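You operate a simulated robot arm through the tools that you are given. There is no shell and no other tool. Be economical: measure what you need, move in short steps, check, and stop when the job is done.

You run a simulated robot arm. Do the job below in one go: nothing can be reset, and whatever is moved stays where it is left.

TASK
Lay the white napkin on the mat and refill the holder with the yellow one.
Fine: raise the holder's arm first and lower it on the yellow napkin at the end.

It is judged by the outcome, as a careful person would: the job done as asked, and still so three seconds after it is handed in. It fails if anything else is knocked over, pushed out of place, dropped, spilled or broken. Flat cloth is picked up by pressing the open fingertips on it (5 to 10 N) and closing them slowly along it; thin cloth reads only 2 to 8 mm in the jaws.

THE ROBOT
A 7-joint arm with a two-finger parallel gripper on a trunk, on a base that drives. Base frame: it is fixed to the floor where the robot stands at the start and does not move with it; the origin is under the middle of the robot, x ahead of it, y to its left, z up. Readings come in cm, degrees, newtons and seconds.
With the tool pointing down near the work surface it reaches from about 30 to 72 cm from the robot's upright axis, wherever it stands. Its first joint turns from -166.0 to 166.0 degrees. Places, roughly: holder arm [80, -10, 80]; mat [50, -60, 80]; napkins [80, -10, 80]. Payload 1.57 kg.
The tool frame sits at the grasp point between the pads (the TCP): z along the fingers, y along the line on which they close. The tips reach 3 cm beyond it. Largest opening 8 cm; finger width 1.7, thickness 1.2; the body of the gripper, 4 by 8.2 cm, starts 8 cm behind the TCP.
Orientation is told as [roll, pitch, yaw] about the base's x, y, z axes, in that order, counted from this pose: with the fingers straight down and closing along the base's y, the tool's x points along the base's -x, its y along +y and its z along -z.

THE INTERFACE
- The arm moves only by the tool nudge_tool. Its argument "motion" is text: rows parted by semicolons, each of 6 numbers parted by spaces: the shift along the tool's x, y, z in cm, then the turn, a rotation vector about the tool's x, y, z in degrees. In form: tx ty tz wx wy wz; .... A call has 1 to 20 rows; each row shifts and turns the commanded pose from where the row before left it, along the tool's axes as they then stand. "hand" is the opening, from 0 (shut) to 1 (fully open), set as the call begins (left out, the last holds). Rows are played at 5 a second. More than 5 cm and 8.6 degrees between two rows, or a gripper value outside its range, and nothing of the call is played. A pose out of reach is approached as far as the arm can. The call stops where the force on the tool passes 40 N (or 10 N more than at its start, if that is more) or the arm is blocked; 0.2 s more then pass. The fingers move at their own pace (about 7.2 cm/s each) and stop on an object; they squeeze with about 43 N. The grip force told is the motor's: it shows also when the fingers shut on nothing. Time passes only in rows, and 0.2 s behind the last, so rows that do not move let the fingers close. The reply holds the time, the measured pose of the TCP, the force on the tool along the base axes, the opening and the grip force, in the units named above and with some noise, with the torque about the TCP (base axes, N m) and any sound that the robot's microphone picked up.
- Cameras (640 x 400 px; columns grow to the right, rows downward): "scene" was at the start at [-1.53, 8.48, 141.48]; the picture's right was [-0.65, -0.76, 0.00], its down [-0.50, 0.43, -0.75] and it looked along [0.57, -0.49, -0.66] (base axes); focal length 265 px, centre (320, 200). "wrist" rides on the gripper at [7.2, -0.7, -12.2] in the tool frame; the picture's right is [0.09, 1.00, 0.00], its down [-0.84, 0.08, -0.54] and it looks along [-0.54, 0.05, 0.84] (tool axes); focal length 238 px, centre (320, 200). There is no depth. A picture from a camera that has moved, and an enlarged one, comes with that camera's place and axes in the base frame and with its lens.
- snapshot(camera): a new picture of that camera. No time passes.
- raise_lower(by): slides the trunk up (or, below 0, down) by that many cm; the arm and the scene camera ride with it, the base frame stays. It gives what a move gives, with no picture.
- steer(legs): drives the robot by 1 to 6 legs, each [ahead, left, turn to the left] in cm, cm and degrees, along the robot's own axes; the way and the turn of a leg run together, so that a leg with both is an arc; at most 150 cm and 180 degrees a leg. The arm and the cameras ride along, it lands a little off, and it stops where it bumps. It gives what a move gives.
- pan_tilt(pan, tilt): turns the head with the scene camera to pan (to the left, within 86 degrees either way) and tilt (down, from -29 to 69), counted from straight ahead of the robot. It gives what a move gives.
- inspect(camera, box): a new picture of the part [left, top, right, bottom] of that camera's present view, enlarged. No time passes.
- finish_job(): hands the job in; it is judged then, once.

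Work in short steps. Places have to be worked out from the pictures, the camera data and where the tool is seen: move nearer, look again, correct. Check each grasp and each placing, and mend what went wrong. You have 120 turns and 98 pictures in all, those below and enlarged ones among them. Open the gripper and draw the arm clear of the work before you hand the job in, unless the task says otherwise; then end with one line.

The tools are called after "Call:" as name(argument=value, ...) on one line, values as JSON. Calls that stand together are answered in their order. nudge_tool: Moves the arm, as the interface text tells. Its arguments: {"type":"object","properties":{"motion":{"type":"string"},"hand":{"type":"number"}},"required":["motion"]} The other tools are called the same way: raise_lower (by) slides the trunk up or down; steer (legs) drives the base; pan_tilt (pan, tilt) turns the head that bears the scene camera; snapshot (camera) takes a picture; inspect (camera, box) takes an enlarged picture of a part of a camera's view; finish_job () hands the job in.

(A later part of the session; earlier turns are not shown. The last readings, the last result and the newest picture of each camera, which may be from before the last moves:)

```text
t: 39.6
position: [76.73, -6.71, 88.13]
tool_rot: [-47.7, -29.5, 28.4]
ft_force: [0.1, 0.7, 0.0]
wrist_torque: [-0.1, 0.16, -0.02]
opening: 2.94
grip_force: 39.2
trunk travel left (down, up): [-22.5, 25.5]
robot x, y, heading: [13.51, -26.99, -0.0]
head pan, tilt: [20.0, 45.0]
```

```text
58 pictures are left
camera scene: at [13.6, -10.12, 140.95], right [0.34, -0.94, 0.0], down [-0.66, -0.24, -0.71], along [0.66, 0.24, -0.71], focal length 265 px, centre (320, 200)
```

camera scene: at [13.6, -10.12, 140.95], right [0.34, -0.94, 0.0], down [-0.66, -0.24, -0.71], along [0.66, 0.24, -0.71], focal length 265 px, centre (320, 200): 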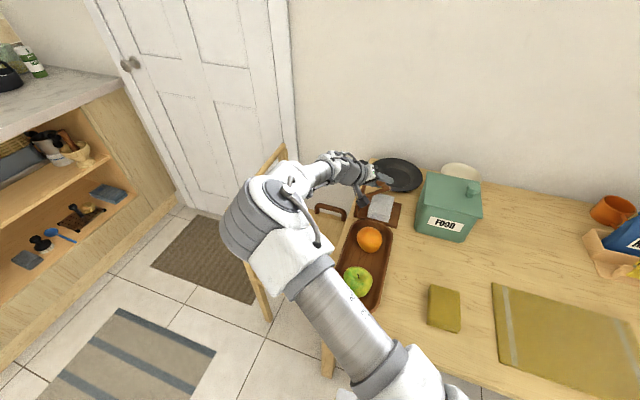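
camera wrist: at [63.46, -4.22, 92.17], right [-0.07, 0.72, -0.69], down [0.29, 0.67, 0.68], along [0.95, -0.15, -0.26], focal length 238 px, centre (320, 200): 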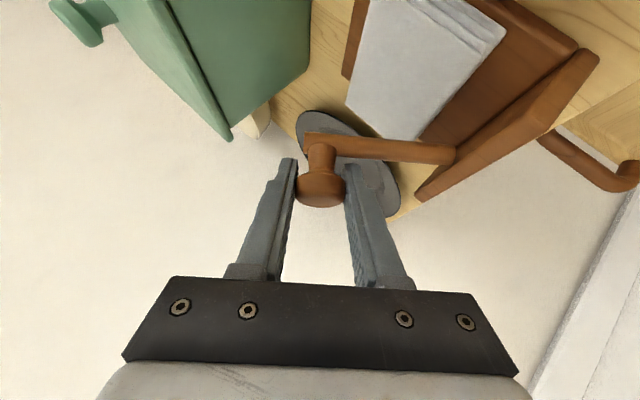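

The bar now clearly swings up while the holder and napkin stay flat. I continue 32° more.

Call:
nudge_tool(motion="-0.394 0.245 -0.470 3.064 0 -2.572;-0.394 0.245 -0.470 3.064 0 -2.572;-0.394 0.245 -0.470 3.064 0 -2.572;-0.394 0.245 -0.470 3.064 0 -2.572;-0.394 0.245 -0.470 3.064 0 -2.572;-0.394 0.245 -0.470 3.064 0 -2.572;-0.394 0.245 -0.470 3.064 0 -2.572;-0.394 0.245 -0.470 3.064 0 -2.572")

Call:
snapshot(camera="wrist")

```text
t: 41.4
position: [76.83, -1.71, 89.27]
tool_rot: [-76.1, -11.5, 38.6]
ft_force: [0.4, 0.6, -4.4]
wrist_torque: [0.07, 0.02, 0.05]
opening: 2.93
grip_force: 38.4
trunk travel left (down, up): [-22.5, 25.5]
robot x, y, heading: [13.43, -26.77, -0.2]
head pan, tilt: [20.0, 45.0]
```

```text
57 pictures are left
camera wrist: at [63.43, 2.58, 91.51], right [-0.07, 0.25, -0.97], down [0.29, 0.93, 0.22], along [0.95, -0.27, -0.14], focal length 238 px, centre (320, 200)
```

wrist: 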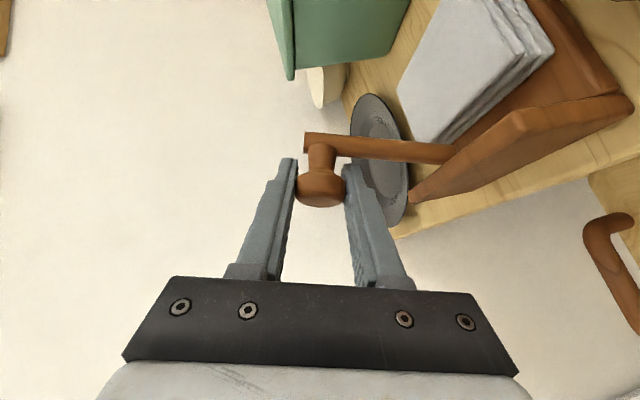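

At 72°, on track. I continue carefully, watching the force for a stop.

Call:
nudge_tool(motion="-0.394 0.245 -0.470 3.064 0 -2.572;-0.394 0.245 -0.470 3.064 0 -2.572;-0.394 0.245 -0.470 3.064 0 -2.572")

Call:
nudge_tool(motion="-0.394 0.245 -0.470 3.064 0 -2.572;-0.394 0.245 -0.470 3.064 0 -2.572")

Call:
snapshot(camera="wrist")

Call:
inspect(camera="scene", box=[310, 130, 460, 250])

```text
t: 42.2
position: [76.67, 0.3, 89.15]
tool_rot: [-85.3, -3.9, 39.9]
ft_force: [0.6, 0.1, -3.5]
wrist_torque: [0.11, 0.07, 0.05]
opening: 2.93
grip_force: 39.1
trunk travel left (down, up): [-22.5, 25.5]
robot x, y, heading: [13.69, -27.14, -0.2]
head pan, tilt: [20.0, 45.0]
```

```text
t: 42.8
position: [76.84, 1.59, 88.66]
tool_rot: [-91.5, 1.2, 40.1]
ft_force: [1.1, 1.0, -3.6]
wrist_torque: [0.13, 0.06, 0.11]
opening: 2.9
grip_force: 39.0
trunk travel left (down, up): [-22.5, 25.5]
robot x, y, heading: [13.7, -26.67, -0.2]
head pan, tilt: [20.0, 45.0]
```

```text
56 pictures are left
camera wrist: at [63.42, 6.26, 89.21], right [-0.07, -0.09, -0.99], down [0.29, 0.95, -0.11], along [0.95, -0.3, -0.04], focal length 238 px, centre (320, 200)
```

wrist: 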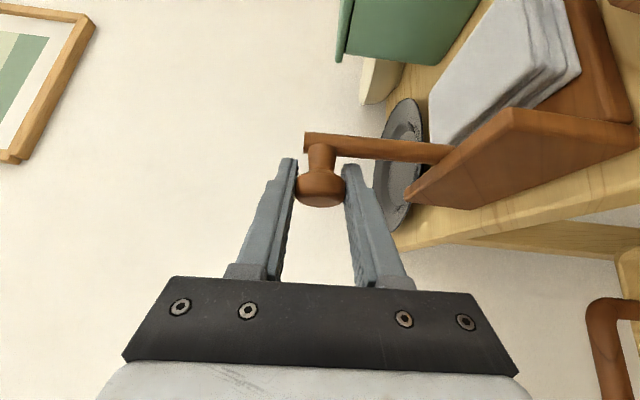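

```text
3.33 times, centred on (385, 190) of scene
camera zoom: at [13.6, -10.12, 140.95], right [0.34, -0.94, 0.0], down [-0.66, -0.24, -0.71], along [0.66, 0.24, -0.71], focal length 882 px, centre (103, 233)
```

zoom: 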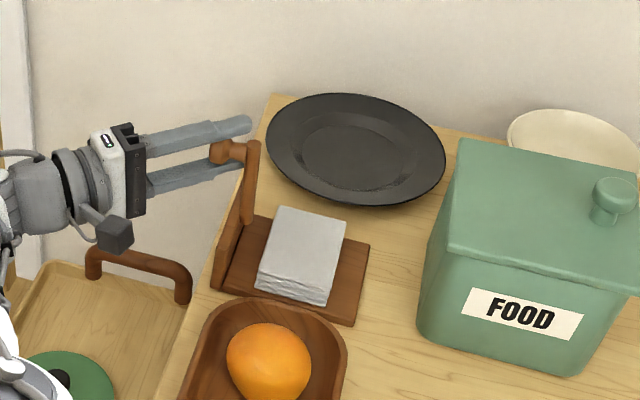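

The arm is now upright (92°). I push 8° more past vertical, then release and check it stays.

Call:
nudge_tool(motion="-0.394 0.245 -0.470 3.064 0 -2.572;-0.394 0.245 -0.470 3.064 0 -2.572")

Call:
nudge_tool(motion="0 0 0 0 0 0;0 0 0 0 0 0;0 0 0 0 0 0;0 0 0 0 0 0", hand=0.7)

Call:
inspect(camera="scene", box=[310, 130, 460, 250])

Call:
snapshot(camera="wrist")

```text
t: 43.4
position: [76.62, 2.73, 88.19]
tool_rot: [-97.6, 6.4, 39.6]
ft_force: [-1.5, -0.6, -6.2]
wrist_torque: [0.53, 0.0, 0.02]
opening: 2.91
grip_force: 39.1
trunk travel left (down, up): [-22.5, 25.5]
robot x, y, heading: [13.84, -26.77, -0.1]
head pan, tilt: [20.0, 45.0]
```

```text
t: 44.4
position: [76.68, 2.72, 88.27]
tool_rot: [-97.7, 6.4, 39.6]
ft_force: [-0.4, -0.5, -0.2]
wrist_torque: [0.02, 0.03, -0.03]
opening: 5.58
grip_force: 0.0
trunk travel left (down, up): [-22.5, 25.5]
robot x, y, heading: [13.86, -26.9, -0.2]
head pan, tilt: [20.0, 45.0]
```

```text
3.33 times, centred on (385, 190) of scene
camera zoom: at [13.57, -10.13, 140.95], right [0.34, -0.94, 0.0], down [-0.66, -0.24, -0.71], along [0.66, 0.24, -0.71], focal length 882 px, centre (103, 233)
```

zoom: 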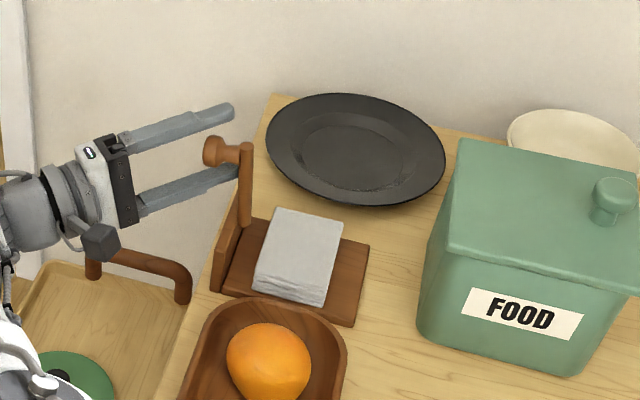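

```text
53 pictures are left
camera wrist: at [63.36, 7.47, 88.01], right [-0.07, -0.23, -0.97], down [0.29, 0.93, -0.24], along [0.95, -0.3, 0.0], focal length 238 px, centre (320, 200)
```

wrist: 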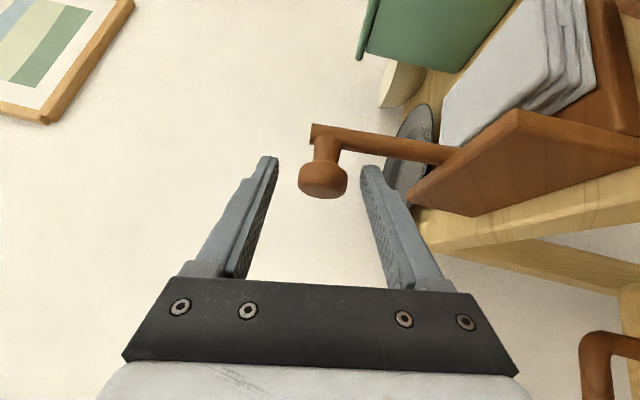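

The arm stays raised on its own. I back the hand off along its own axis and rise.

Call:
nudge_tool(motion="0 -0.4 -4 0 0 0;0 -0.5 -4 0 0 0;0 -4 0 0 0 0;0 -4 0 0 0 0;0 -4 0 0 0 0;0 -3 0 0 0 0")

Call:
nudge_tool(motion="0 0 0 -6.13 0 5.14;0 0 0 -6.13 0 5.14;0 0 0 -6.13 0 5.14;0 0 0 -6.13 0 5.14;0 0 0 -6.13 0 5.14;0 0 0 -6.13 0 5.14;0 0 0 -6.13 0 5.14;0 0 0 -6.13 0 5.14;0 0 0 -6.13 0 5.14;0 0 0 -6.13 0 5.14;0 0 0 -6.13 0 5.14;0 0 0 -6.13 0 5.14;0 0 0 -3.06 0 2.57;0 0 0 0 8 0;0 0 0 0 8 0;0 0 0 0 8 0;0 0 0 0 8 0;0 0 0 0 8 0")

Call:
snapshot(camera="scene")

Call:
snapshot(camera="wrist")

```text
t: 45.8
position: [71.44, 11.62, 102.73]
tool_rot: [-97.5, 6.3, 39.7]
ft_force: [-0.2, 0.5, 0.0]
wrist_torque: [0.0, -0.06, -0.01]
opening: 5.61
grip_force: 0.1
trunk travel left (down, up): [-22.5, 25.5]
robot x, y, heading: [13.52, -26.68, -0.1]
head pan, tilt: [20.0, 45.0]
```

```text
t: 49.6
position: [71.19, 11.14, 102.67]
tool_rot: [0.1, 0.3, 0.1]
ft_force: [-0.4, 0.3, 0.5]
wrist_torque: [0.0, -0.05, 0.02]
opening: 5.6
grip_force: 0.0
out of reach, approached as far as the arm can: row 18
trunk travel left (down, up): [-22.5, 25.5]
robot x, y, heading: [13.82, -26.6, 0.1]
head pan, tilt: [20.0, 45.0]
```

```text
52 pictures are left
camera scene: at [13.54, -10.13, 140.96], right [0.34, -0.94, 0.0], down [-0.66, -0.24, -0.71], along [0.66, 0.24, -0.71], focal length 265 px, centre (320, 200)
```

scene: 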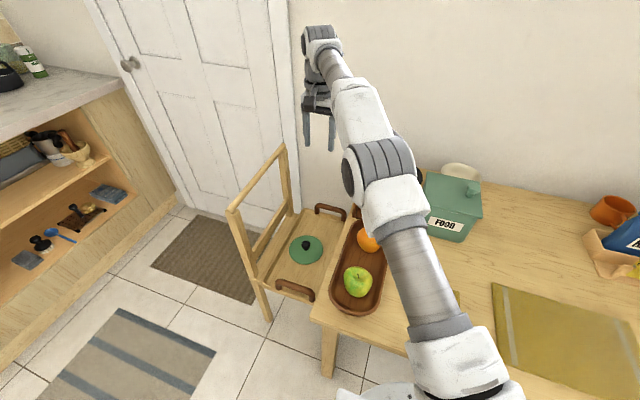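

```text
51 pictures are left
camera wrist: at [63.95, 10.44, 114.81], right [-0.09, 1.0, 0.0], down [0.84, 0.08, 0.54], along [0.54, 0.05, -0.84], focal length 238 px, centre (320, 200)
```

wrist: 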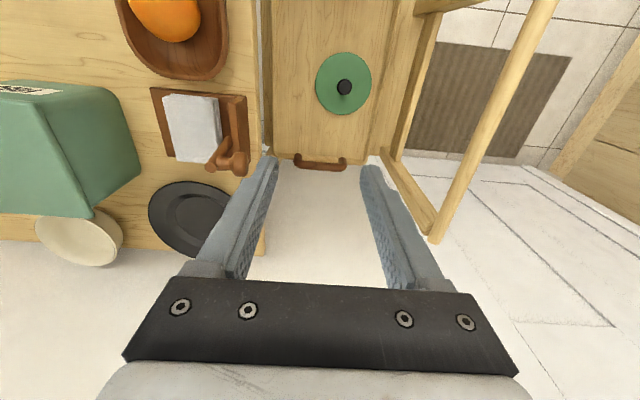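

Upright tool again, holder's arm stays up. I move over the holder for a fresh look at the napkin.

Call:
nudge_tool(motion="0.5 -4 0 0 0 0;0.5 -4 0 0 0 0;0.5 -4 0 0 0 0;0.5 -4 0 0 0 0;0.5 -4 0 0 0 0;0 0 0 0 0 0", hand=1)

Call:
inspect(camera="wrist", box=[256, 60, 416, 190])

Call:
inspect(camera="scene", box=[340, 150, 440, 250])

```text
t: 51.0
position: [68.63, -8.78, 102.55]
tool_rot: [0.0, 0.0, 0.2]
ft_force: [0.3, -0.3, 0.3]
wrist_torque: [0.01, -0.01, 0.0]
opening: 7.97
grip_force: 0.0
trunk travel left (down, up): [-22.5, 25.5]
robot x, y, heading: [13.73, -26.86, -0.1]
head pan, tilt: [20.0, 45.0]
```

```text
3.08 times, centred on (336, 125) of wrist
camera zoom: at [61.55, -9.51, 114.82], right [-0.09, 1.0, 0.0], down [0.84, 0.08, 0.54], along [0.54, 0.05, -0.84], focal length 733 px, centre (271, 431)
```

zoom: 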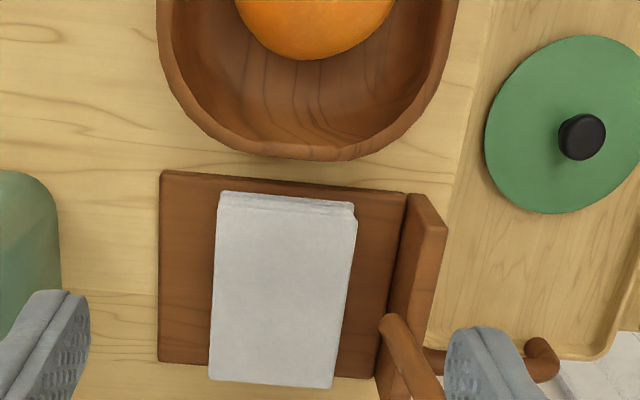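

```text
4.00 times, centred on (390, 200) of scene
camera zoom: at [13.56, -10.14, 140.96], right [0.34, -0.94, 0.0], down [-0.66, -0.24, -0.71], along [0.66, 0.24, -0.71], focal length 1058 px, centre (40, 200)
```

zoom: 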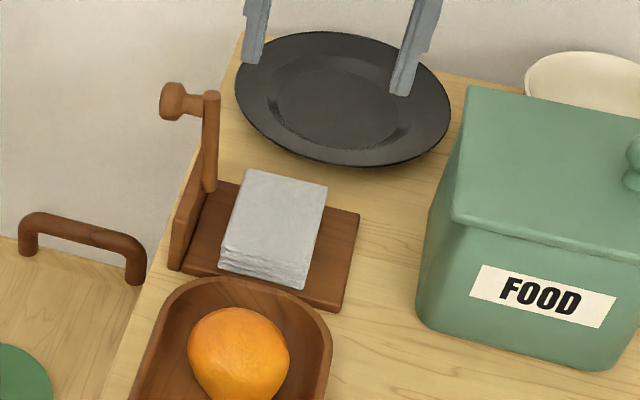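

The napkin: x 71.5–81.8, y −11.2 to −4.3, top z≈78.2, about 2.5 cm thick; base top ≈75.7. I'll straddle its 6.9 cm width near the front (x≈73.3), clear of the raised bar at x≈76.5. First down to just above it.

Call:
nudge_tool(motion="-4.7 0 0 0 0 0;0 1.0 4 0 0 0;0 0 4.5 0 0 0;0 0 4.5 0 0 0;0 0 4 0 0 0;0 0 0 0 0 0")

Call:
snapshot(camera="wrist")

Call:
inspect(camera="scene", box=[340, 150, 440, 250])

```text
t: 52.4
position: [73.43, -7.64, 85.4]
tool_rot: [0.2, 0.1, 0.2]
ft_force: [0.8, -0.2, 0.0]
wrist_torque: [-0.01, 0.02, 0.04]
opening: 8.01
grip_force: 0.0
trunk travel left (down, up): [-22.5, 25.5]
robot x, y, heading: [13.55, -26.62, -0.0]
head pan, tilt: [20.0, 45.0]
```

```text
48 pictures are left
camera wrist: at [66.21, -8.4, 97.69], right [-0.09, 1.0, 0.0], down [0.84, 0.08, 0.54], along [0.54, 0.05, -0.84], focal length 238 px, centre (320, 200)
```

wrist: 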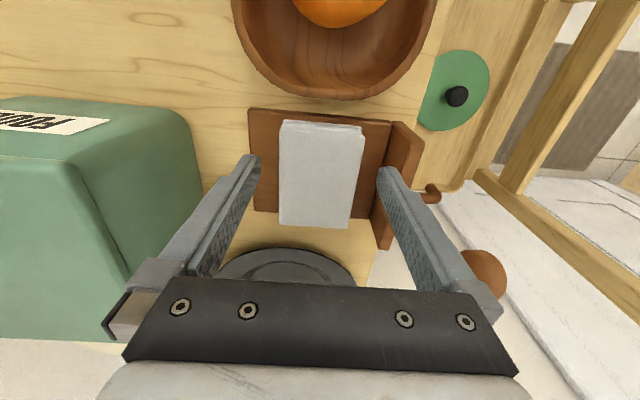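

```text
4.00 times, centred on (390, 200) of scene
camera zoom: at [13.58, -10.12, 140.95], right [0.34, -0.94, 0.0], down [-0.66, -0.24, -0.71], along [0.66, 0.24, -0.71], focal length 1058 px, centre (40, 200)
```

zoom: 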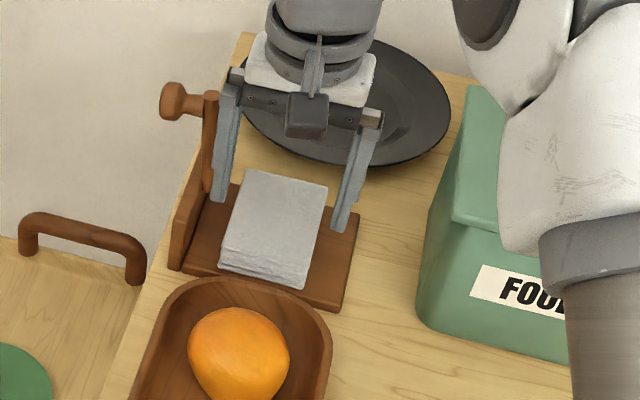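

Alignment is good (napkin centre y≈−7.7). I descend so the tips reach just above the base, sides of the napkin.

Call:
nudge_tool(motion="0 -0.1 2.5 0 0 0;0 0 2 0 0 0;0 0 1 0 0 0;0 0 0.6 0 0 0;0 0 0 0 0 0")

Call:
snapshot(camera="wrist")

Call:
inspect(camera="scene", box=[350, 170, 430, 250])

```text
t: 53.6
position: [73.35, -7.82, 79.44]
tool_rot: [0.0, -0.1, 0.1]
ft_force: [0.2, 0.3, 0.6]
wrist_torque: [-0.01, 0.05, 0.02]
opening: 7.99
grip_force: 0.0
trunk travel left (down, up): [-22.5, 25.5]
robot x, y, heading: [13.67, -27.22, -0.4]
head pan, tilt: [20.0, 45.0]
```

```text
46 pictures are left
camera wrist: at [66.18, -8.56, 91.62], right [-0.09, 1.0, 0.0], down [0.84, 0.08, 0.54], along [0.54, 0.05, -0.84], focal length 238 px, centre (320, 200)
```

wrist: 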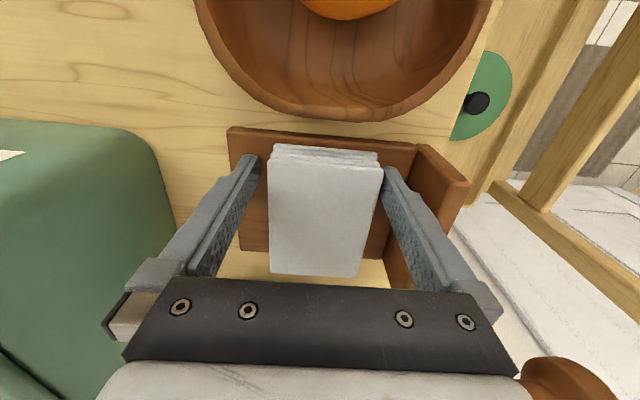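

```text
5.00 times, centred on (390, 210) of scene
camera zoom: at [13.57, -10.13, 140.95], right [0.34, -0.94, 0.0], down [-0.66, -0.24, -0.71], along [0.66, 0.24, -0.71], focal length 1323 px, centre (-30, 150)
```

zoom: 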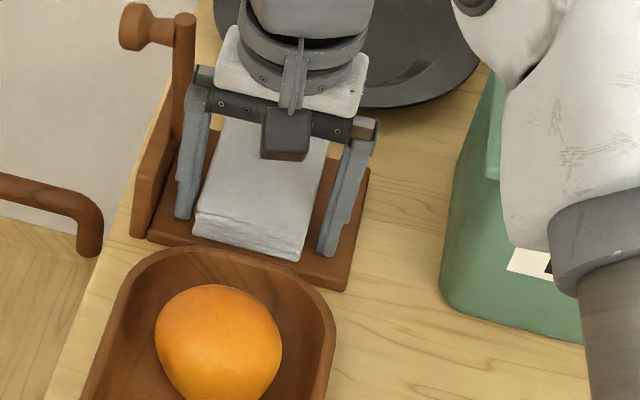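

The fingers straddle the napkin. I centre by 0.25 cm and close.

Call:
nudge_tool(motion="0 0.25 0.3 0 0 0;0 0 0 0 0 0;0 0 0 0 0 0;0 0 0 0 0 0;0 0 0 0 0 0", hand=0)

Call:
snapshot(camera="wrist")

```text
t: 54.8
position: [73.4, -7.67, 79.37]
tool_rot: [0.1, -0.3, 0.0]
ft_force: [-1.8, -8.1, 21.0]
wrist_torque: [-0.42, 0.2, 0.06]
opening: 6.89
grip_force: 43.6
trunk travel left (down, up): [-22.5, 25.5]
robot x, y, heading: [13.96, -26.84, 0.0]
head pan, tilt: [20.0, 45.0]
```

```text
44 pictures are left
camera wrist: at [66.14, -8.42, 91.54], right [-0.09, 1.0, 0.0], down [0.83, 0.08, 0.54], along [0.54, 0.05, -0.84], focal length 238 px, centre (320, 200)
```

wrist: 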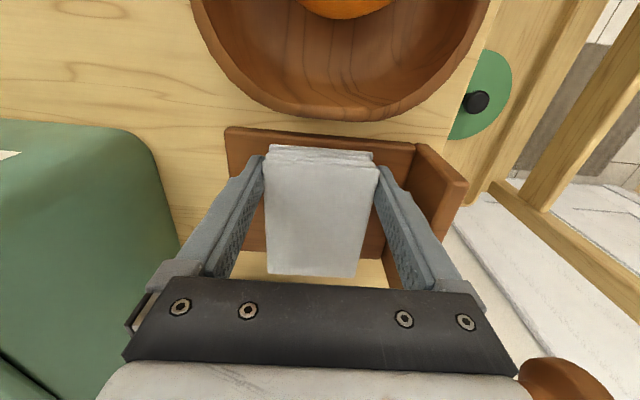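

It grips rigidly at 6.9 cm; tips touch the base (21 N up). I lift gently and look.

Call:
nudge_tool(motion="0 0 -0.5 0 0 0;0 0 -1 0 0 0;0 0 -1.5 0 0 0;0 0 -2 0 0 0;0 0 0 0 0 0")

Call:
snapshot(camera="wrist")

Call:
inspect(camera="scene", box=[340, 150, 440, 250])

```text
t: 56.0
position: [73.37, -7.66, 84.21]
tool_rot: [0.0, 0.1, 0.0]
ft_force: [-0.1, -0.1, 0.1]
wrist_torque: [-0.03, 0.04, 0.02]
opening: 6.91
grip_force: 42.7
trunk travel left (down, up): [-22.5, 25.5]
robot x, y, heading: [13.61, -26.83, 0.1]
head pan, tilt: [20.0, 45.0]
```

```text
43 pictures are left
camera wrist: at [66.22, -8.36, 96.39], right [-0.09, 1.0, 0.0], down [0.84, 0.08, 0.54], along [0.54, 0.05, -0.84], focal length 238 px, centre (320, 200)
```

wrist: 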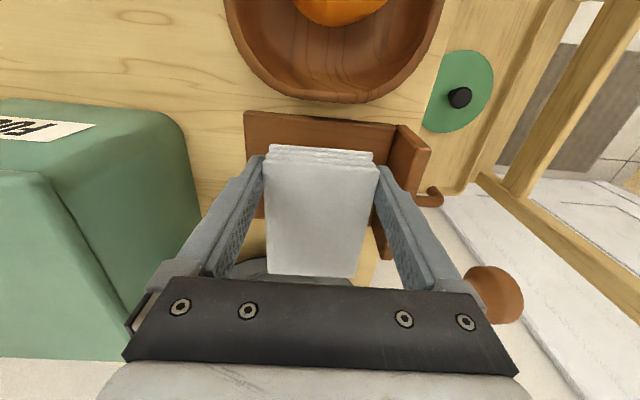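

```text
4.00 times, centred on (390, 200) of scene
camera zoom: at [13.57, -10.13, 140.95], right [0.34, -0.94, 0.0], down [-0.66, -0.24, -0.71], along [0.66, 0.24, -0.71], focal length 1058 px, centre (40, 200)
```

zoom: 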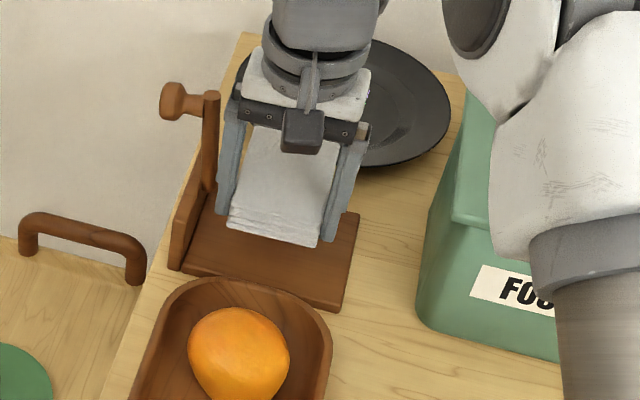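

The white napkin is held level and firmly. I lift it high and carry it diagonally over to the mat (centre about (51,−56)).

Call:
nudge_tool(motion="0 0 -4.5 0 0 0;0 0 -4.5 0 0 0;0 0 -4.5 0 0 0;0 0 -4.5 0 0 0;2.33 -4.39 0 0 0 0;2.33 -4.39 0 0 0 0;2.33 -4.39 0 0 0 0;2.33 -4.39 0 0 0 0;2.33 -4.39 0 0 0 0;2.33 -4.39 0 0 0 0;2.33 -4.39 0 0 0 0;2.33 -4.39 0 0 0 0;2.33 -4.39 0 0 0 0;2.33 -4.39 0 0 0 0;2.33 -4.39 0 0 0 0;0 0 0 0 0 0")

Call:
pan_tilt(pan=-40, tilt=50)

Call:
snapshot(camera="scene")

Call:
snapshot(camera="wrist")

```text
t: 59.4
position: [47.65, -55.99, 102.2]
tool_rot: [0.1, 0.2, 0.1]
ft_force: [0.2, -0.8, -1.1]
wrist_torque: [-0.01, 0.02, 0.0]
opening: 6.87
grip_force: 42.8
trunk travel left (down, up): [-22.5, 25.5]
robot x, y, heading: [14.13, -26.92, 0.0]
head pan, tilt: [20.0, 45.0]
```

```text
t: 60.7
position: [47.71, -56.01, 102.3]
tool_rot: [0.1, 0.2, 0.0]
ft_force: [0.4, 0.3, -0.3]
wrist_torque: [-0.02, 0.01, 0.0]
opening: 6.89
grip_force: 43.0
trunk travel left (down, up): [-22.5, 25.5]
robot x, y, heading: [13.84, -27.08, 0.0]
head pan, tilt: [-40.0, 50.0]
```

```text
41 pictures are left
camera scene: at [11.84, -17.86, 140.26], right [-0.64, -0.77, 0.0], down [-0.59, 0.49, -0.64], along [0.49, -0.41, -0.77], focal length 265 px, centre (320, 200)
```

scene: 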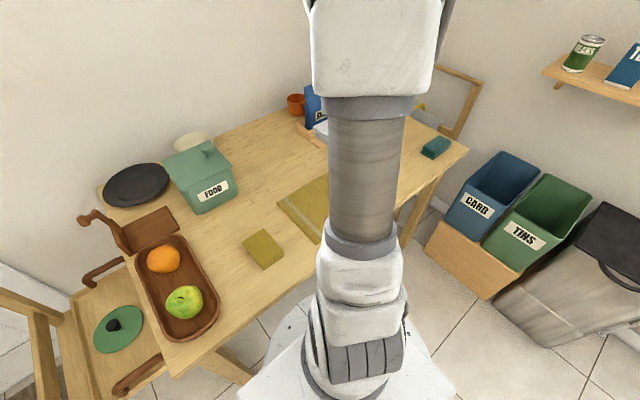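

```text
40 pictures are left
camera wrist: at [40.56, -56.69, 114.4], right [-0.09, 1.0, 0.0], down [0.84, 0.08, 0.54], along [0.54, 0.05, -0.84], focal length 238 px, centre (320, 200)
```

wrist: 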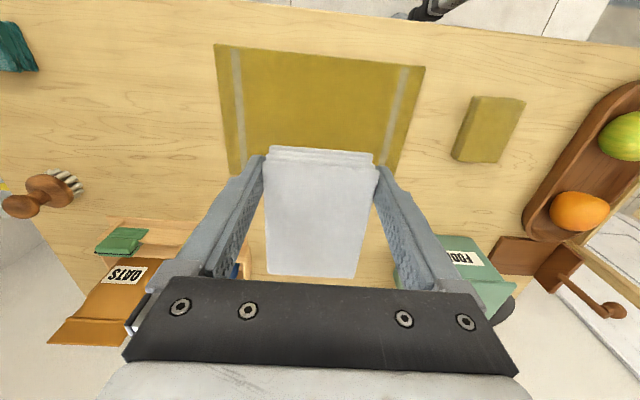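

The mat spans x 41.5–61.5, y −71 to −41.5, centre (51.5,−56): the napkin is right above. I descend.

Call:
nudge_tool(motion="-0.5 -0.2 4.5 0 0 0;0 0 4.5 0 0 0;0 0 4.5 0 0 0;0 0 4.5 0 0 0;0 0 3 0 0 0;0 0 1.5 0 0 0;0 0 0 0 0 0")

Call:
nudge_tool(motion="0 0 0.3 0 0 0;0 0 0.3 0 0 0;0 0 0.3 0 0 0;0 0 0 0 0 0")

```text
t: 62.3
position: [48.39, -56.0, 79.57]
tool_rot: [0.2, 0.0, 0.0]
ft_force: [0.1, -0.7, -1.2]
wrist_torque: [0.02, 0.06, -0.03]
opening: 6.9
grip_force: 43.5
trunk travel left (down, up): [-22.5, 25.5]
robot x, y, heading: [13.82, -26.48, -0.1]
head pan, tilt: [-40.0, 50.0]
```

```text
t: 63.3
position: [48.3, -56.13, 78.91]
tool_rot: [-0.1, -0.2, 0.1]
ft_force: [-5.2, 5.8, 36.5]
wrist_torque: [0.51, -0.24, 0.23]
opening: 6.88
grip_force: 42.8
trunk travel left (down, up): [-22.5, 25.5]
robot x, y, heading: [13.85, -26.97, -0.0]
head pan, tilt: [-40.0, 50.0]
```

Contact at z≈79.0 (36 N). I ease up 0.25 cm, open, and rise.

Call:
nudge_tool(motion="0 0 -0.25 0 0 0;0 0 0 0 0 0")

Call:
nudge_tool(motion="0 0 0 0 0 0;0 0 0 0 0 0;0 0 -2 0 0 0;0 0 -4 0 0 0;0 0 -4 0 0 0;0 0 -4 0 0 0;0 0 -4 0 0 0;0 0 -4 0 0 0", hand=1)

Call:
snapshot(camera="wrist")

```text
t: 63.9
position: [48.26, -56.08, 78.94]
tool_rot: [0.0, 0.0, 0.1]
ft_force: [1.7, 1.0, 17.5]
wrist_torque: [-0.04, -0.3, 0.13]
opening: 6.88
grip_force: 42.5
trunk travel left (down, up): [-22.5, 25.5]
robot x, y, heading: [14.08, -26.52, -0.1]
head pan, tilt: [-40.0, 50.0]
```

```text
t: 65.7
position: [48.2, -56.1, 100.88]
tool_rot: [0.2, 0.1, 0.1]
ft_force: [-0.5, -0.2, -0.4]
wrist_torque: [0.0, 0.05, 0.02]
opening: 8.02
grip_force: 0.1
trunk travel left (down, up): [-22.5, 25.5]
robot x, y, heading: [13.84, -26.78, -0.0]
head pan, tilt: [-40.0, 50.0]
```

```text
39 pictures are left
camera wrist: at [41.11, -56.89, 113.1], right [-0.09, 1.0, 0.0], down [0.84, 0.08, 0.54], along [0.54, 0.05, -0.84], focal length 238 px, centre (320, 200)
```

wrist: 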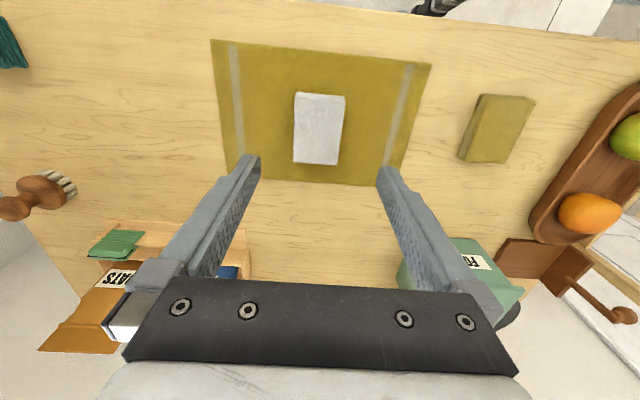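

The white napkin lies flat in the middle of the mat. Next the yellow one near (49,−30): I move over to see it.

Call:
nudge_tool(motion="0.7 4.35 0 0 0 0;0.7 4.35 0 0 0 0;0.7 4.35 0 0 0 0;0.7 4.35 0 0 0 0;0.7 4.35 0 0 0 0;0.7 4.35 0 0 0 0;0 0 0 0 0 0")

Call:
inspect(camera="wrist", box=[240, 60, 400, 200])

Call:
snapshot(camera="scene")

```text
t: 67.3
position: [43.97, -29.97, 100.71]
tool_rot: [0.2, 0.4, 0.0]
ft_force: [0.4, -0.6, 0.3]
wrist_torque: [0.01, 0.04, -0.03]
opening: 8.04
grip_force: 0.1
trunk travel left (down, up): [-22.5, 25.5]
robot x, y, heading: [13.75, -26.8, -0.1]
head pan, tilt: [-40.0, 50.0]
```

```text
2.86 times, centred on (320, 130) of wrist
camera zoom: at [36.85, -30.82, 112.97], right [-0.09, 1.0, 0.0], down [0.84, 0.08, 0.54], along [0.53, 0.05, -0.84], focal length 681 px, centre (320, 400)
```

zoom: 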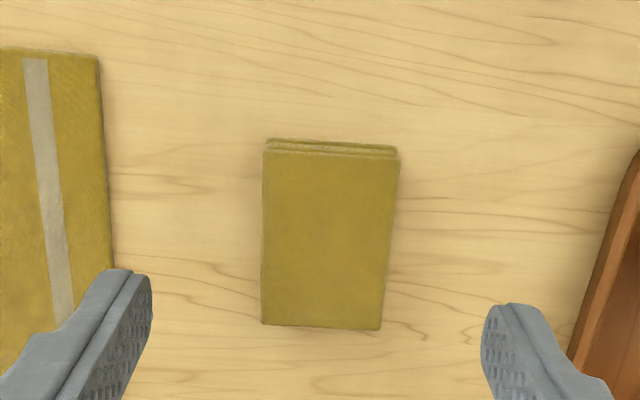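

```text
37 pictures are left
camera scene: at [11.82, -17.9, 140.3], right [-0.65, -0.76, 0.0], down [-0.58, 0.49, -0.65], along [0.49, -0.42, -0.76], focal length 265 px, centre (320, 200)
```

scene: 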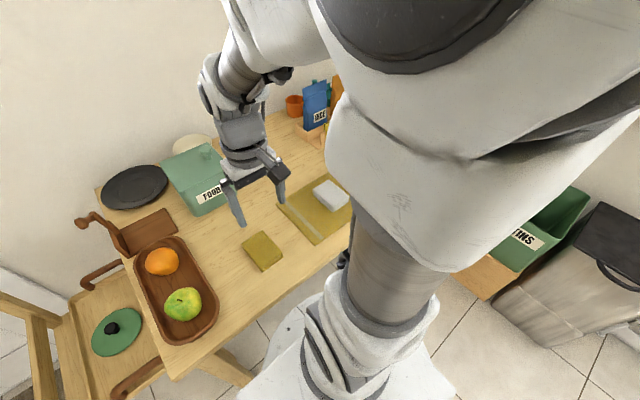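

The yellow folded napkin: centre ≈(49.2,−29.4), ~9.7×6.7 cm, turned ~2.5°. I grip it the same way, near its front end at x≈46; down to just above it first.

Call:
nudge_tool(motion="-2.0 0.45 0 0 0 0;0 0 4.5 0 0 0;0 0 4.5 0 0 0;0 0 4 0 0 0;0 0 3 0 0 -2.5;0 0 0 0 0 0")

Call:
snapshot(camera="wrist")

```text
t: 68.7
position: [45.96, -29.58, 84.93]
tool_rot: [0.1, 0.0, 2.6]
ft_force: [0.0, 0.1, -0.2]
wrist_torque: [-0.04, 0.01, -0.02]
opening: 8.0
grip_force: 0.0
trunk travel left (down, up): [-22.5, 25.5]
robot x, y, heading: [13.82, -26.95, -0.3]
head pan, tilt: [-40.0, 50.0]
```

```text
36 pictures are left
camera wrist: at [38.77, -30.58, 97.16], right [-0.14, 0.99, 0.0], down [0.83, 0.11, 0.54], along [0.54, 0.08, -0.84], focal length 238 px, centre (320, 200)
```

wrist: 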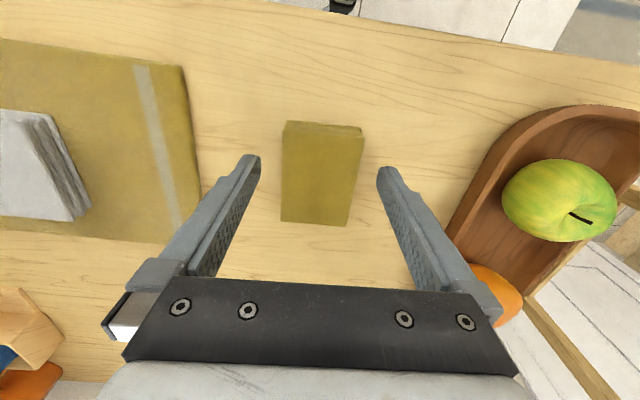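

Geometry matches the white grasp. I shift 0.3 and descend the rest.

Call:
nudge_tool(motion="0 0.3 2.5 0 0 0;0 0 2 0 0 0;0 0 1 0 0 0;0 0 0.3 0 0 0;0 0 0 0 0 0")

Call:
snapshot(camera="wrist")

```text
t: 69.9
position: [45.94, -29.41, 79.14]
tool_rot: [0.2, 0.0, 2.5]
ft_force: [-0.3, 0.5, -0.2]
wrist_torque: [0.02, 0.06, -0.01]
opening: 7.99
grip_force: 0.0
trunk travel left (down, up): [-22.5, 25.5]
robot x, y, heading: [13.97, -27.1, 0.1]
head pan, tilt: [-40.0, 50.0]
```

```text
35 pictures are left
camera wrist: at [38.82, -30.33, 91.34], right [-0.14, 0.99, 0.0], down [0.83, 0.11, 0.54], along [0.54, 0.08, -0.84], focal length 238 px, centre (320, 200)
```

wrist: 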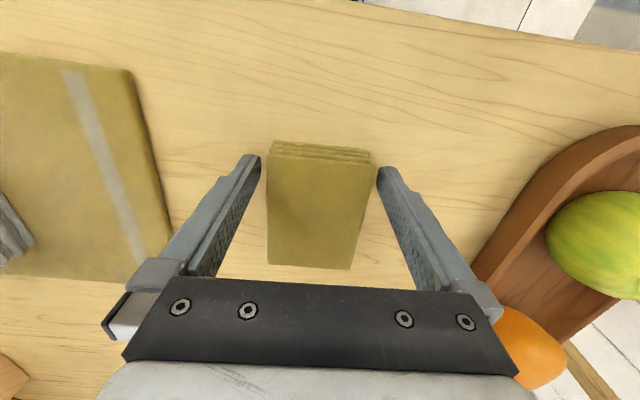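

Well centred. A further 0.3 cm down, then close and lift slightly.

Call:
nudge_tool(motion="0 0 0.3 0 0 0;0 0 0 0 0 0;0 0 0 0 0 0;0 0 0 0 0 0;0 0 0 0 0 0", hand=0)

Call:
nudge_tool(motion="0 0 -1 0 0 0;0 0 -2 0 0 0;0 0 -3 0 0 0;0 0 0 0 0 0")

Call:
snapshot(camera="wrist")

```text
t: 71.1
position: [45.92, -29.3, 78.92]
tool_rot: [0.0, -0.1, 2.6]
ft_force: [-4.1, 1.4, 27.9]
wrist_torque: [0.09, 0.34, -0.1]
opening: 6.92
grip_force: 42.8
trunk travel left (down, up): [-22.5, 25.5]
robot x, y, heading: [13.56, -26.64, 0.0]
head pan, tilt: [-40.0, 50.0]
stopped in row 5: the force on the tool passed its limit at 40 N (the readings are from after the stop); the commanded pose is now the measured one
```

```text
t: 72.1
position: [46.0, -29.36, 84.83]
tool_rot: [0.1, 0.0, 2.6]
ft_force: [-0.7, -0.9, -0.7]
wrist_torque: [0.01, 0.02, -0.02]
opening: 6.9
grip_force: 42.9
trunk travel left (down, up): [-22.5, 25.5]
robot x, y, heading: [13.68, -26.99, 0.1]
head pan, tilt: [-40.0, 50.0]
```

```text
34 pictures are left
camera wrist: at [38.86, -30.33, 97.06], right [-0.14, 0.99, 0.0], down [0.83, 0.11, 0.54], along [0.54, 0.08, -0.84], focal length 238 px, centre (320, 200)
```

wrist: 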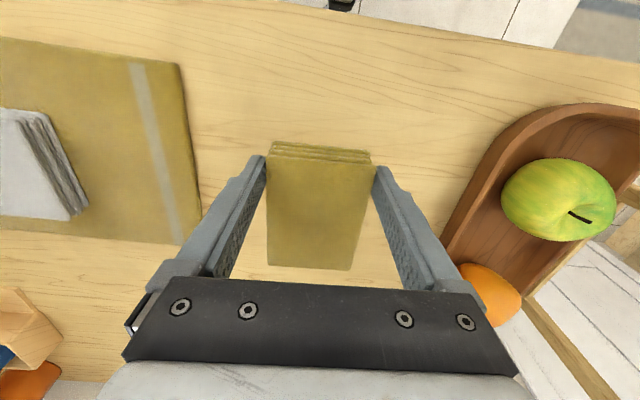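

The yellow napkin is held level. I lift, straighten the yaw, and carry it over the holder.

Call:
nudge_tool(motion="0 0 -4.5 0 0 0;0 0 -4.5 0 0 0;0 0 -4.5 0 0 0;0 0 -4.5 0 0 2.6;-3.9 3.1 0 0 0 0;-3.9 3.1 0 0 0 0;-3.9 3.1 0 0 0 0;-3.9 3.1 0 0 0 0;-3.9 3.1 0 0 0 0;-3.9 3.1 0 0 0 0;-3.8 3.0 0 0 0 0;0 0 0 0 0 0")

Call:
pan_tilt(pan=20, tilt=45)

Call:
snapshot(camera="wrist")

Call:
inspect(camera="scene", box=[330, 130, 450, 250])

```text
t: 74.7
position: [73.13, -7.66, 102.92]
tool_rot: [0.0, 0.0, 0.0]
ft_force: [-0.5, 0.1, -1.0]
wrist_torque: [0.0, 0.04, 0.01]
opening: 6.91
grip_force: 43.2
trunk travel left (down, up): [-22.5, 25.5]
robot x, y, heading: [14.25, -26.95, 0.1]
head pan, tilt: [-40.0, 50.0]
```

```text
t: 76.0
position: [73.09, -7.71, 103.03]
tool_rot: [0.1, -0.1, 0.0]
ft_force: [-0.6, -0.6, -1.3]
wrist_torque: [-0.02, 0.06, 0.03]
opening: 6.92
grip_force: 43.3
trunk travel left (down, up): [-22.5, 25.5]
robot x, y, heading: [13.82, -26.6, -0.0]
head pan, tilt: [20.0, 45.0]
```

```text
33 pictures are left
camera wrist: at [65.99, -8.44, 115.18], right [-0.09, 1.0, 0.0], down [0.84, 0.08, 0.54], along [0.54, 0.05, -0.84], focal length 238 px, centre (320, 200)
```

wrist: 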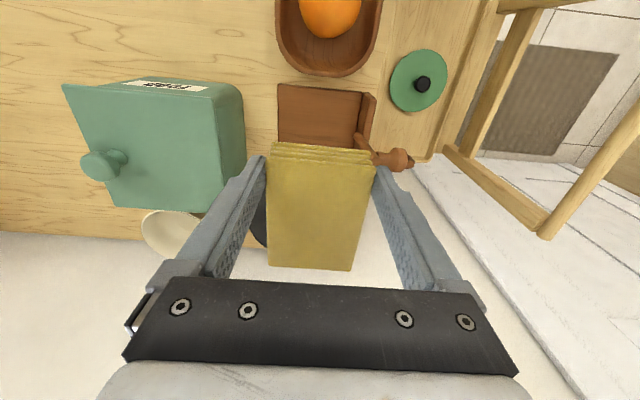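

```text
3.33 times, centred on (390, 190) of scene
camera zoom: at [13.58, -10.13, 140.95], right [0.34, -0.94, 0.0], down [-0.66, -0.24, -0.71], along [0.66, 0.24, -0.71], focal length 882 px, centre (87, 233)
```

zoom: 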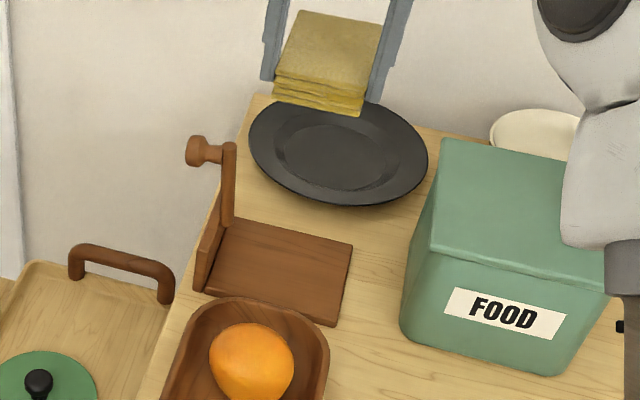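

The empty holder is unchanged (x 71.2–82, y −14.3 to −1.5). I descend with the yellow napkin over it.

Call:
nudge_tool(motion="-0.3 0 4.5 0 0 0;0 -0.1 4.5 0 0 0;0 0 4.5 0 0 0;0 0 4.5 0 0 0;0 0 3 0 0 0;0 0 1.5 0 0 0;0 0 0 0 0 0")

Call:
nudge_tool(motion="0 0 0.3 0 0 0;0 0 0.3 0 0 0;0 0 0.2 0 0 0;0 0 0 0 0 0")

Call:
snapshot(camera="wrist")

```text
t: 77.6
position: [73.57, -7.77, 80.46]
tool_rot: [0.1, -0.1, 0.0]
ft_force: [0.4, 0.0, -1.5]
wrist_torque: [0.01, 0.02, 0.03]
opening: 6.94
grip_force: 43.0
trunk travel left (down, up): [-22.5, 25.5]
robot x, y, heading: [14.15, -27.01, -0.1]
head pan, tilt: [20.0, 45.0]
```

```text
t: 78.6
position: [73.64, -7.79, 80.19]
tool_rot: [0.2, -0.5, -0.1]
ft_force: [-5.1, -0.6, 36.3]
wrist_torque: [-0.48, 0.67, -0.04]
opening: 6.89
grip_force: 43.2
trunk travel left (down, up): [-22.5, 25.5]
robot x, y, heading: [14.12, -26.53, 0.1]
head pan, tilt: [20.0, 45.0]
```

```text
31 pictures are left
camera wrist: at [66.29, -8.54, 92.3], right [-0.09, 1.0, 0.0], down [0.83, 0.08, 0.55], along [0.55, 0.05, -0.84], focal length 238 px, centre (320, 200)
```

wrist: 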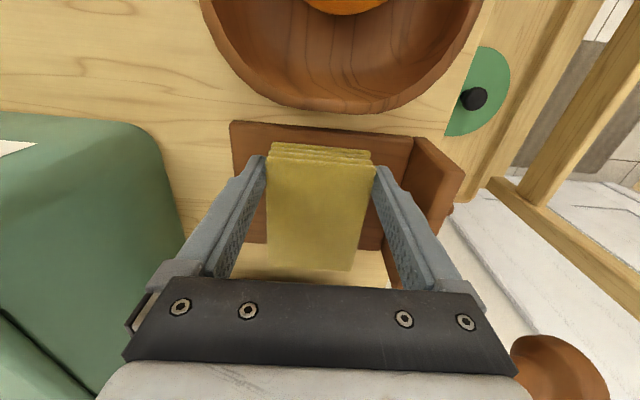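

Contact on the holder's base (36 N). I ease off slightly, open and rise straight up.

Call:
nudge_tool(motion="0 0 -0.4 0 0 0;0 0 0 0 0 0")

Call:
nudge_tool(motion="0 0 0 0 0 0;0 0 0 0 0 0;0 0 0 0 0 0;0 0 -2 0 0 0;0 0 -4 0 0 0;0 0 -4.5 0 0 0;0 0 -4.5 0 0 0;0 0 -4.5 0 0 0;0 0 -3 0 0 0", hand=1)

Call:
snapshot(camera="wrist")

Call:
inspect(camera="scene", box=[330, 130, 450, 250])

```text
t: 79.2
position: [73.47, -7.81, 80.19]
tool_rot: [0.1, -0.2, 0.0]
ft_force: [3.7, 1.5, 18.6]
wrist_torque: [-0.03, -0.57, 0.0]
opening: 6.88
grip_force: 43.1
trunk travel left (down, up): [-22.5, 25.5]
robot x, y, heading: [13.5, -27.13, -0.2]
head pan, tilt: [20.0, 45.0]
```

```text
t: 81.2
position: [73.54, -7.74, 102.45]
tool_rot: [0.1, 0.0, 0.1]
ft_force: [-0.8, 0.1, -0.1]
wrist_torque: [-0.04, 0.01, -0.03]
opening: 8.0
grip_force: 0.0
trunk travel left (down, up): [-22.5, 25.5]
robot x, y, heading: [13.9, -26.64, -0.0]
head pan, tilt: [20.0, 45.0]
```

```text
30 pictures are left
camera wrist: at [66.33, -8.47, 114.77], right [-0.09, 1.0, 0.0], down [0.84, 0.08, 0.54], along [0.54, 0.05, -0.84], focal length 238 px, centre (320, 200)
```

wrist: 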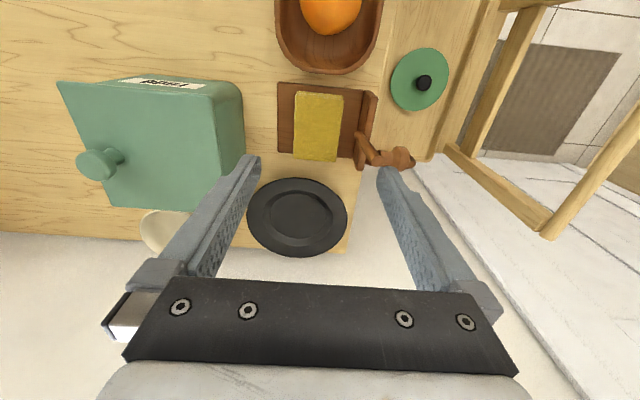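

```text
3.33 times, centred on (390, 190) of scene
camera zoom: at [13.57, -10.13, 140.95], right [0.34, -0.94, 0.0], down [-0.66, -0.24, -0.71], along [0.66, 0.24, -0.71], focal length 882 px, centre (87, 233)
```

zoom: 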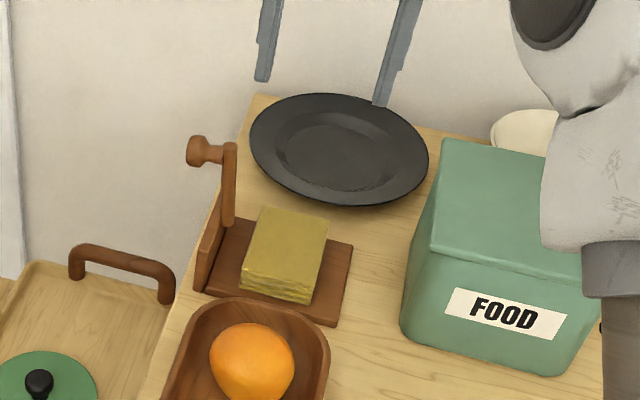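

Yellow napkin sits squarely in the holder. Now to lower the arm gently, I retrace the path back to the raised knob: tilt, shift to +y, rotate the hand, then approach.

Call:
nudge_tool(motion="0 0 0 0 -8 0;0 0 0 0 -8 0;0 0 0 0 -8 0;0 0 0 0 -8 0;0 0 0 0 -8 0;0.4 4.8 -0.35 0 0 0;0.4 4.8 -0.35 0 0 0;0.4 4.8 -0.35 0 0 0;0.4 4.8 -0.35 0 0 0;0 0 0 0 0 0", hand=0.7)

Call:
nudge_tool(motion="0 0 0 6.13 0 -5.14;0 0 0 6.13 0 -5.14;0 0 0 6.13 0 -5.14;0 0 0 6.13 0 -5.14;0 0 0 6.13 0 -5.14;0 0 0 6.13 0 -5.14;0 0 0 6.13 0 -5.14;0 0 0 6.13 0 -5.14;0 0 0 6.13 0 -5.14;0 0 0 6.13 0 -5.14;0 0 0 6.13 0 -5.14;0 0 0 6.13 0 -5.14;0 0 0 3.06 0 -2.57;0 0 0 0 0 0")

Call:
snapshot(camera="wrist")

```text
t: 83.4
position: [71.36, 11.5, 102.55]
tool_rot: [0.1, -40.1, -0.1]
ft_force: [-0.2, -0.3, 0.1]
wrist_torque: [-0.01, -0.01, 0.02]
opening: 5.63
grip_force: 0.1
trunk travel left (down, up): [-22.5, 25.5]
robot x, y, heading: [13.96, -26.72, 0.0]
head pan, tilt: [20.0, 45.0]
```

```text
t: 86.4
position: [71.34, 11.43, 102.56]
tool_rot: [-97.8, 6.4, 39.5]
ft_force: [-0.2, -0.4, 0.6]
wrist_torque: [0.02, -0.03, -0.01]
opening: 5.62
grip_force: 0.1
trunk travel left (down, up): [-22.5, 25.5]
robot x, y, heading: [13.91, -27.09, 0.1]
head pan, tilt: [20.0, 45.0]
```

```text
28 pictures are left
camera wrist: at [58.06, 16.11, 102.44], right [-0.07, -0.23, -0.97], down [0.29, 0.92, -0.24], along [0.95, -0.3, 0.0], focal length 238 px, centre (320, 200)
```

wrist: 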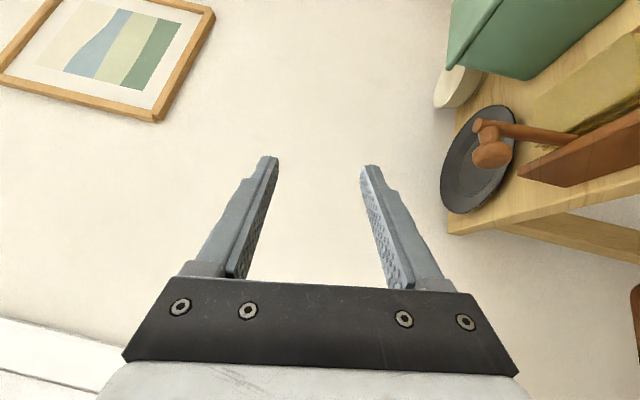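

Pose matches the earlier one. I go down alongside and approach halfway, then look.

Call:
nudge_tool(motion="0 3 0 0 0 0;0 4 0 0 0 0;0 4 0 0 0 0;0 3.8 0 0 0 0;0.0 0.5 2 0 0 0;0 0 0 0 0 0")

Call:
snapshot(camera="wrist")

```text
t: 87.8
position: [72.67, 7.19, 87.92]
tool_rot: [-97.7, 6.2, 39.5]
ft_force: [0.1, -0.3, 0.9]
wrist_torque: [0.0, 0.0, 0.03]
opening: 5.59
grip_force: 0.1
trunk travel left (down, up): [-22.5, 25.5]
robot x, y, heading: [13.8, -26.58, 0.1]
head pan, tilt: [20.0, 45.0]
```

```text
27 pictures are left
camera wrist: at [59.35, 11.94, 87.68], right [-0.07, -0.23, -0.97], down [0.29, 0.93, -0.24], along [0.95, -0.3, 0.0], focal length 238 px, centre (320, 200)
```

wrist: 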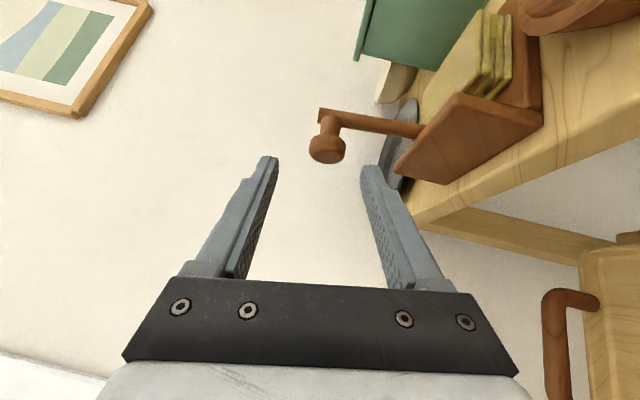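

Knob lies between the jaws' paths. I advance the remaining 6 cm and check.

Call:
nudge_tool(motion="-0.05 0.14 2 0 0 0;-0.05 0.14 2 0 0 0;-0.05 0.14 2 0 0 0;0 0 0 0 0 0")

Call:
snapshot(camera="wrist")

```text
t: 88.8
position: [76.74, 2.47, 88.17]
tool_rot: [-97.7, 6.3, 39.5]
ft_force: [-0.7, -0.4, -0.1]
wrist_torque: [-0.03, -0.01, -0.02]
opening: 5.6
grip_force: 0.1
trunk travel left (down, up): [-22.5, 25.5]
robot x, y, heading: [13.71, -26.91, 0.1]
head pan, tilt: [20.0, 45.0]
```

```text
26 pictures are left
camera wrist: at [63.35, 7.42, 88.01], right [-0.07, -0.23, -0.97], down [0.29, 0.93, -0.24], along [0.95, -0.3, 0.0], focal length 238 px, centre (320, 200)
```

wrist: 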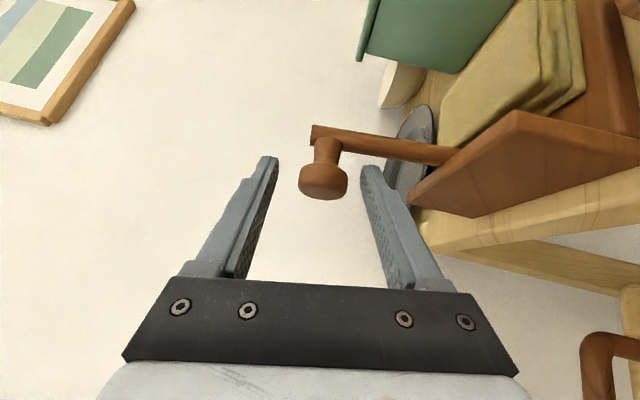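

Identical to the release pose. I close on the knob and swing the arm down the first 40°.

Call:
nudge_tool(motion="0 0 0 0 0 0;0 0 0 0 0 0;0 0 0 0 0 0", hand=0)

Call:
nudge_tool(motion="0.404 -0.201 0.482 -3.064 0 2.572;0.404 -0.201 0.482 -3.064 0 2.572;0.404 -0.201 0.482 -3.064 0 2.572;0.404 -0.201 0.482 -3.064 0 2.572;0.404 -0.201 0.482 -3.064 0 2.572;0.404 -0.201 0.482 -3.064 0 2.572;0.404 -0.201 0.482 -3.064 0 2.572;0.404 -0.201 0.482 -3.064 0 2.572;0.404 -0.201 0.482 -3.064 0 2.572;0.404 -0.201 0.482 -3.064 0 2.572")

Call:
snapshot(camera="wrist")

```text
t: 89.6
position: [76.73, 2.74, 88.08]
tool_rot: [-97.5, 6.2, 39.4]
ft_force: [0.0, -0.3, -0.3]
wrist_torque: [0.17, 0.03, -0.12]
opening: 3.02
grip_force: 39.0
trunk travel left (down, up): [-22.5, 25.5]
robot x, y, heading: [13.67, -26.78, -0.2]
head pan, tilt: [20.0, 45.0]
```

```text
t: 91.8
position: [76.72, -3.69, 89.32]
tool_rot: [-66.1, -18.9, 36.0]
ft_force: [-0.2, -0.1, -0.2]
wrist_torque: [0.0, -0.1, 0.05]
opening: 2.97
grip_force: 39.5
trunk travel left (down, up): [-22.5, 25.5]
robot x, y, heading: [13.55, -26.75, -0.2]
head pan, tilt: [20.0, 45.0]
```

```text
25 pictures are left
camera wrist: at [63.38, 0.13, 92.19], right [-0.07, 0.45, -0.89], down [0.29, 0.86, 0.41], along [0.95, -0.23, -0.19], focal length 238 px, centre (320, 200)
```

wrist: 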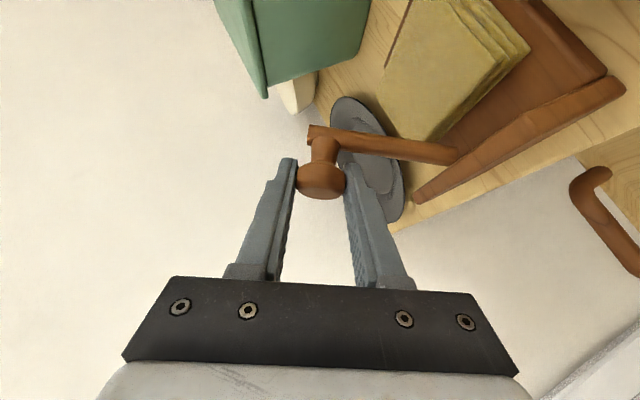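

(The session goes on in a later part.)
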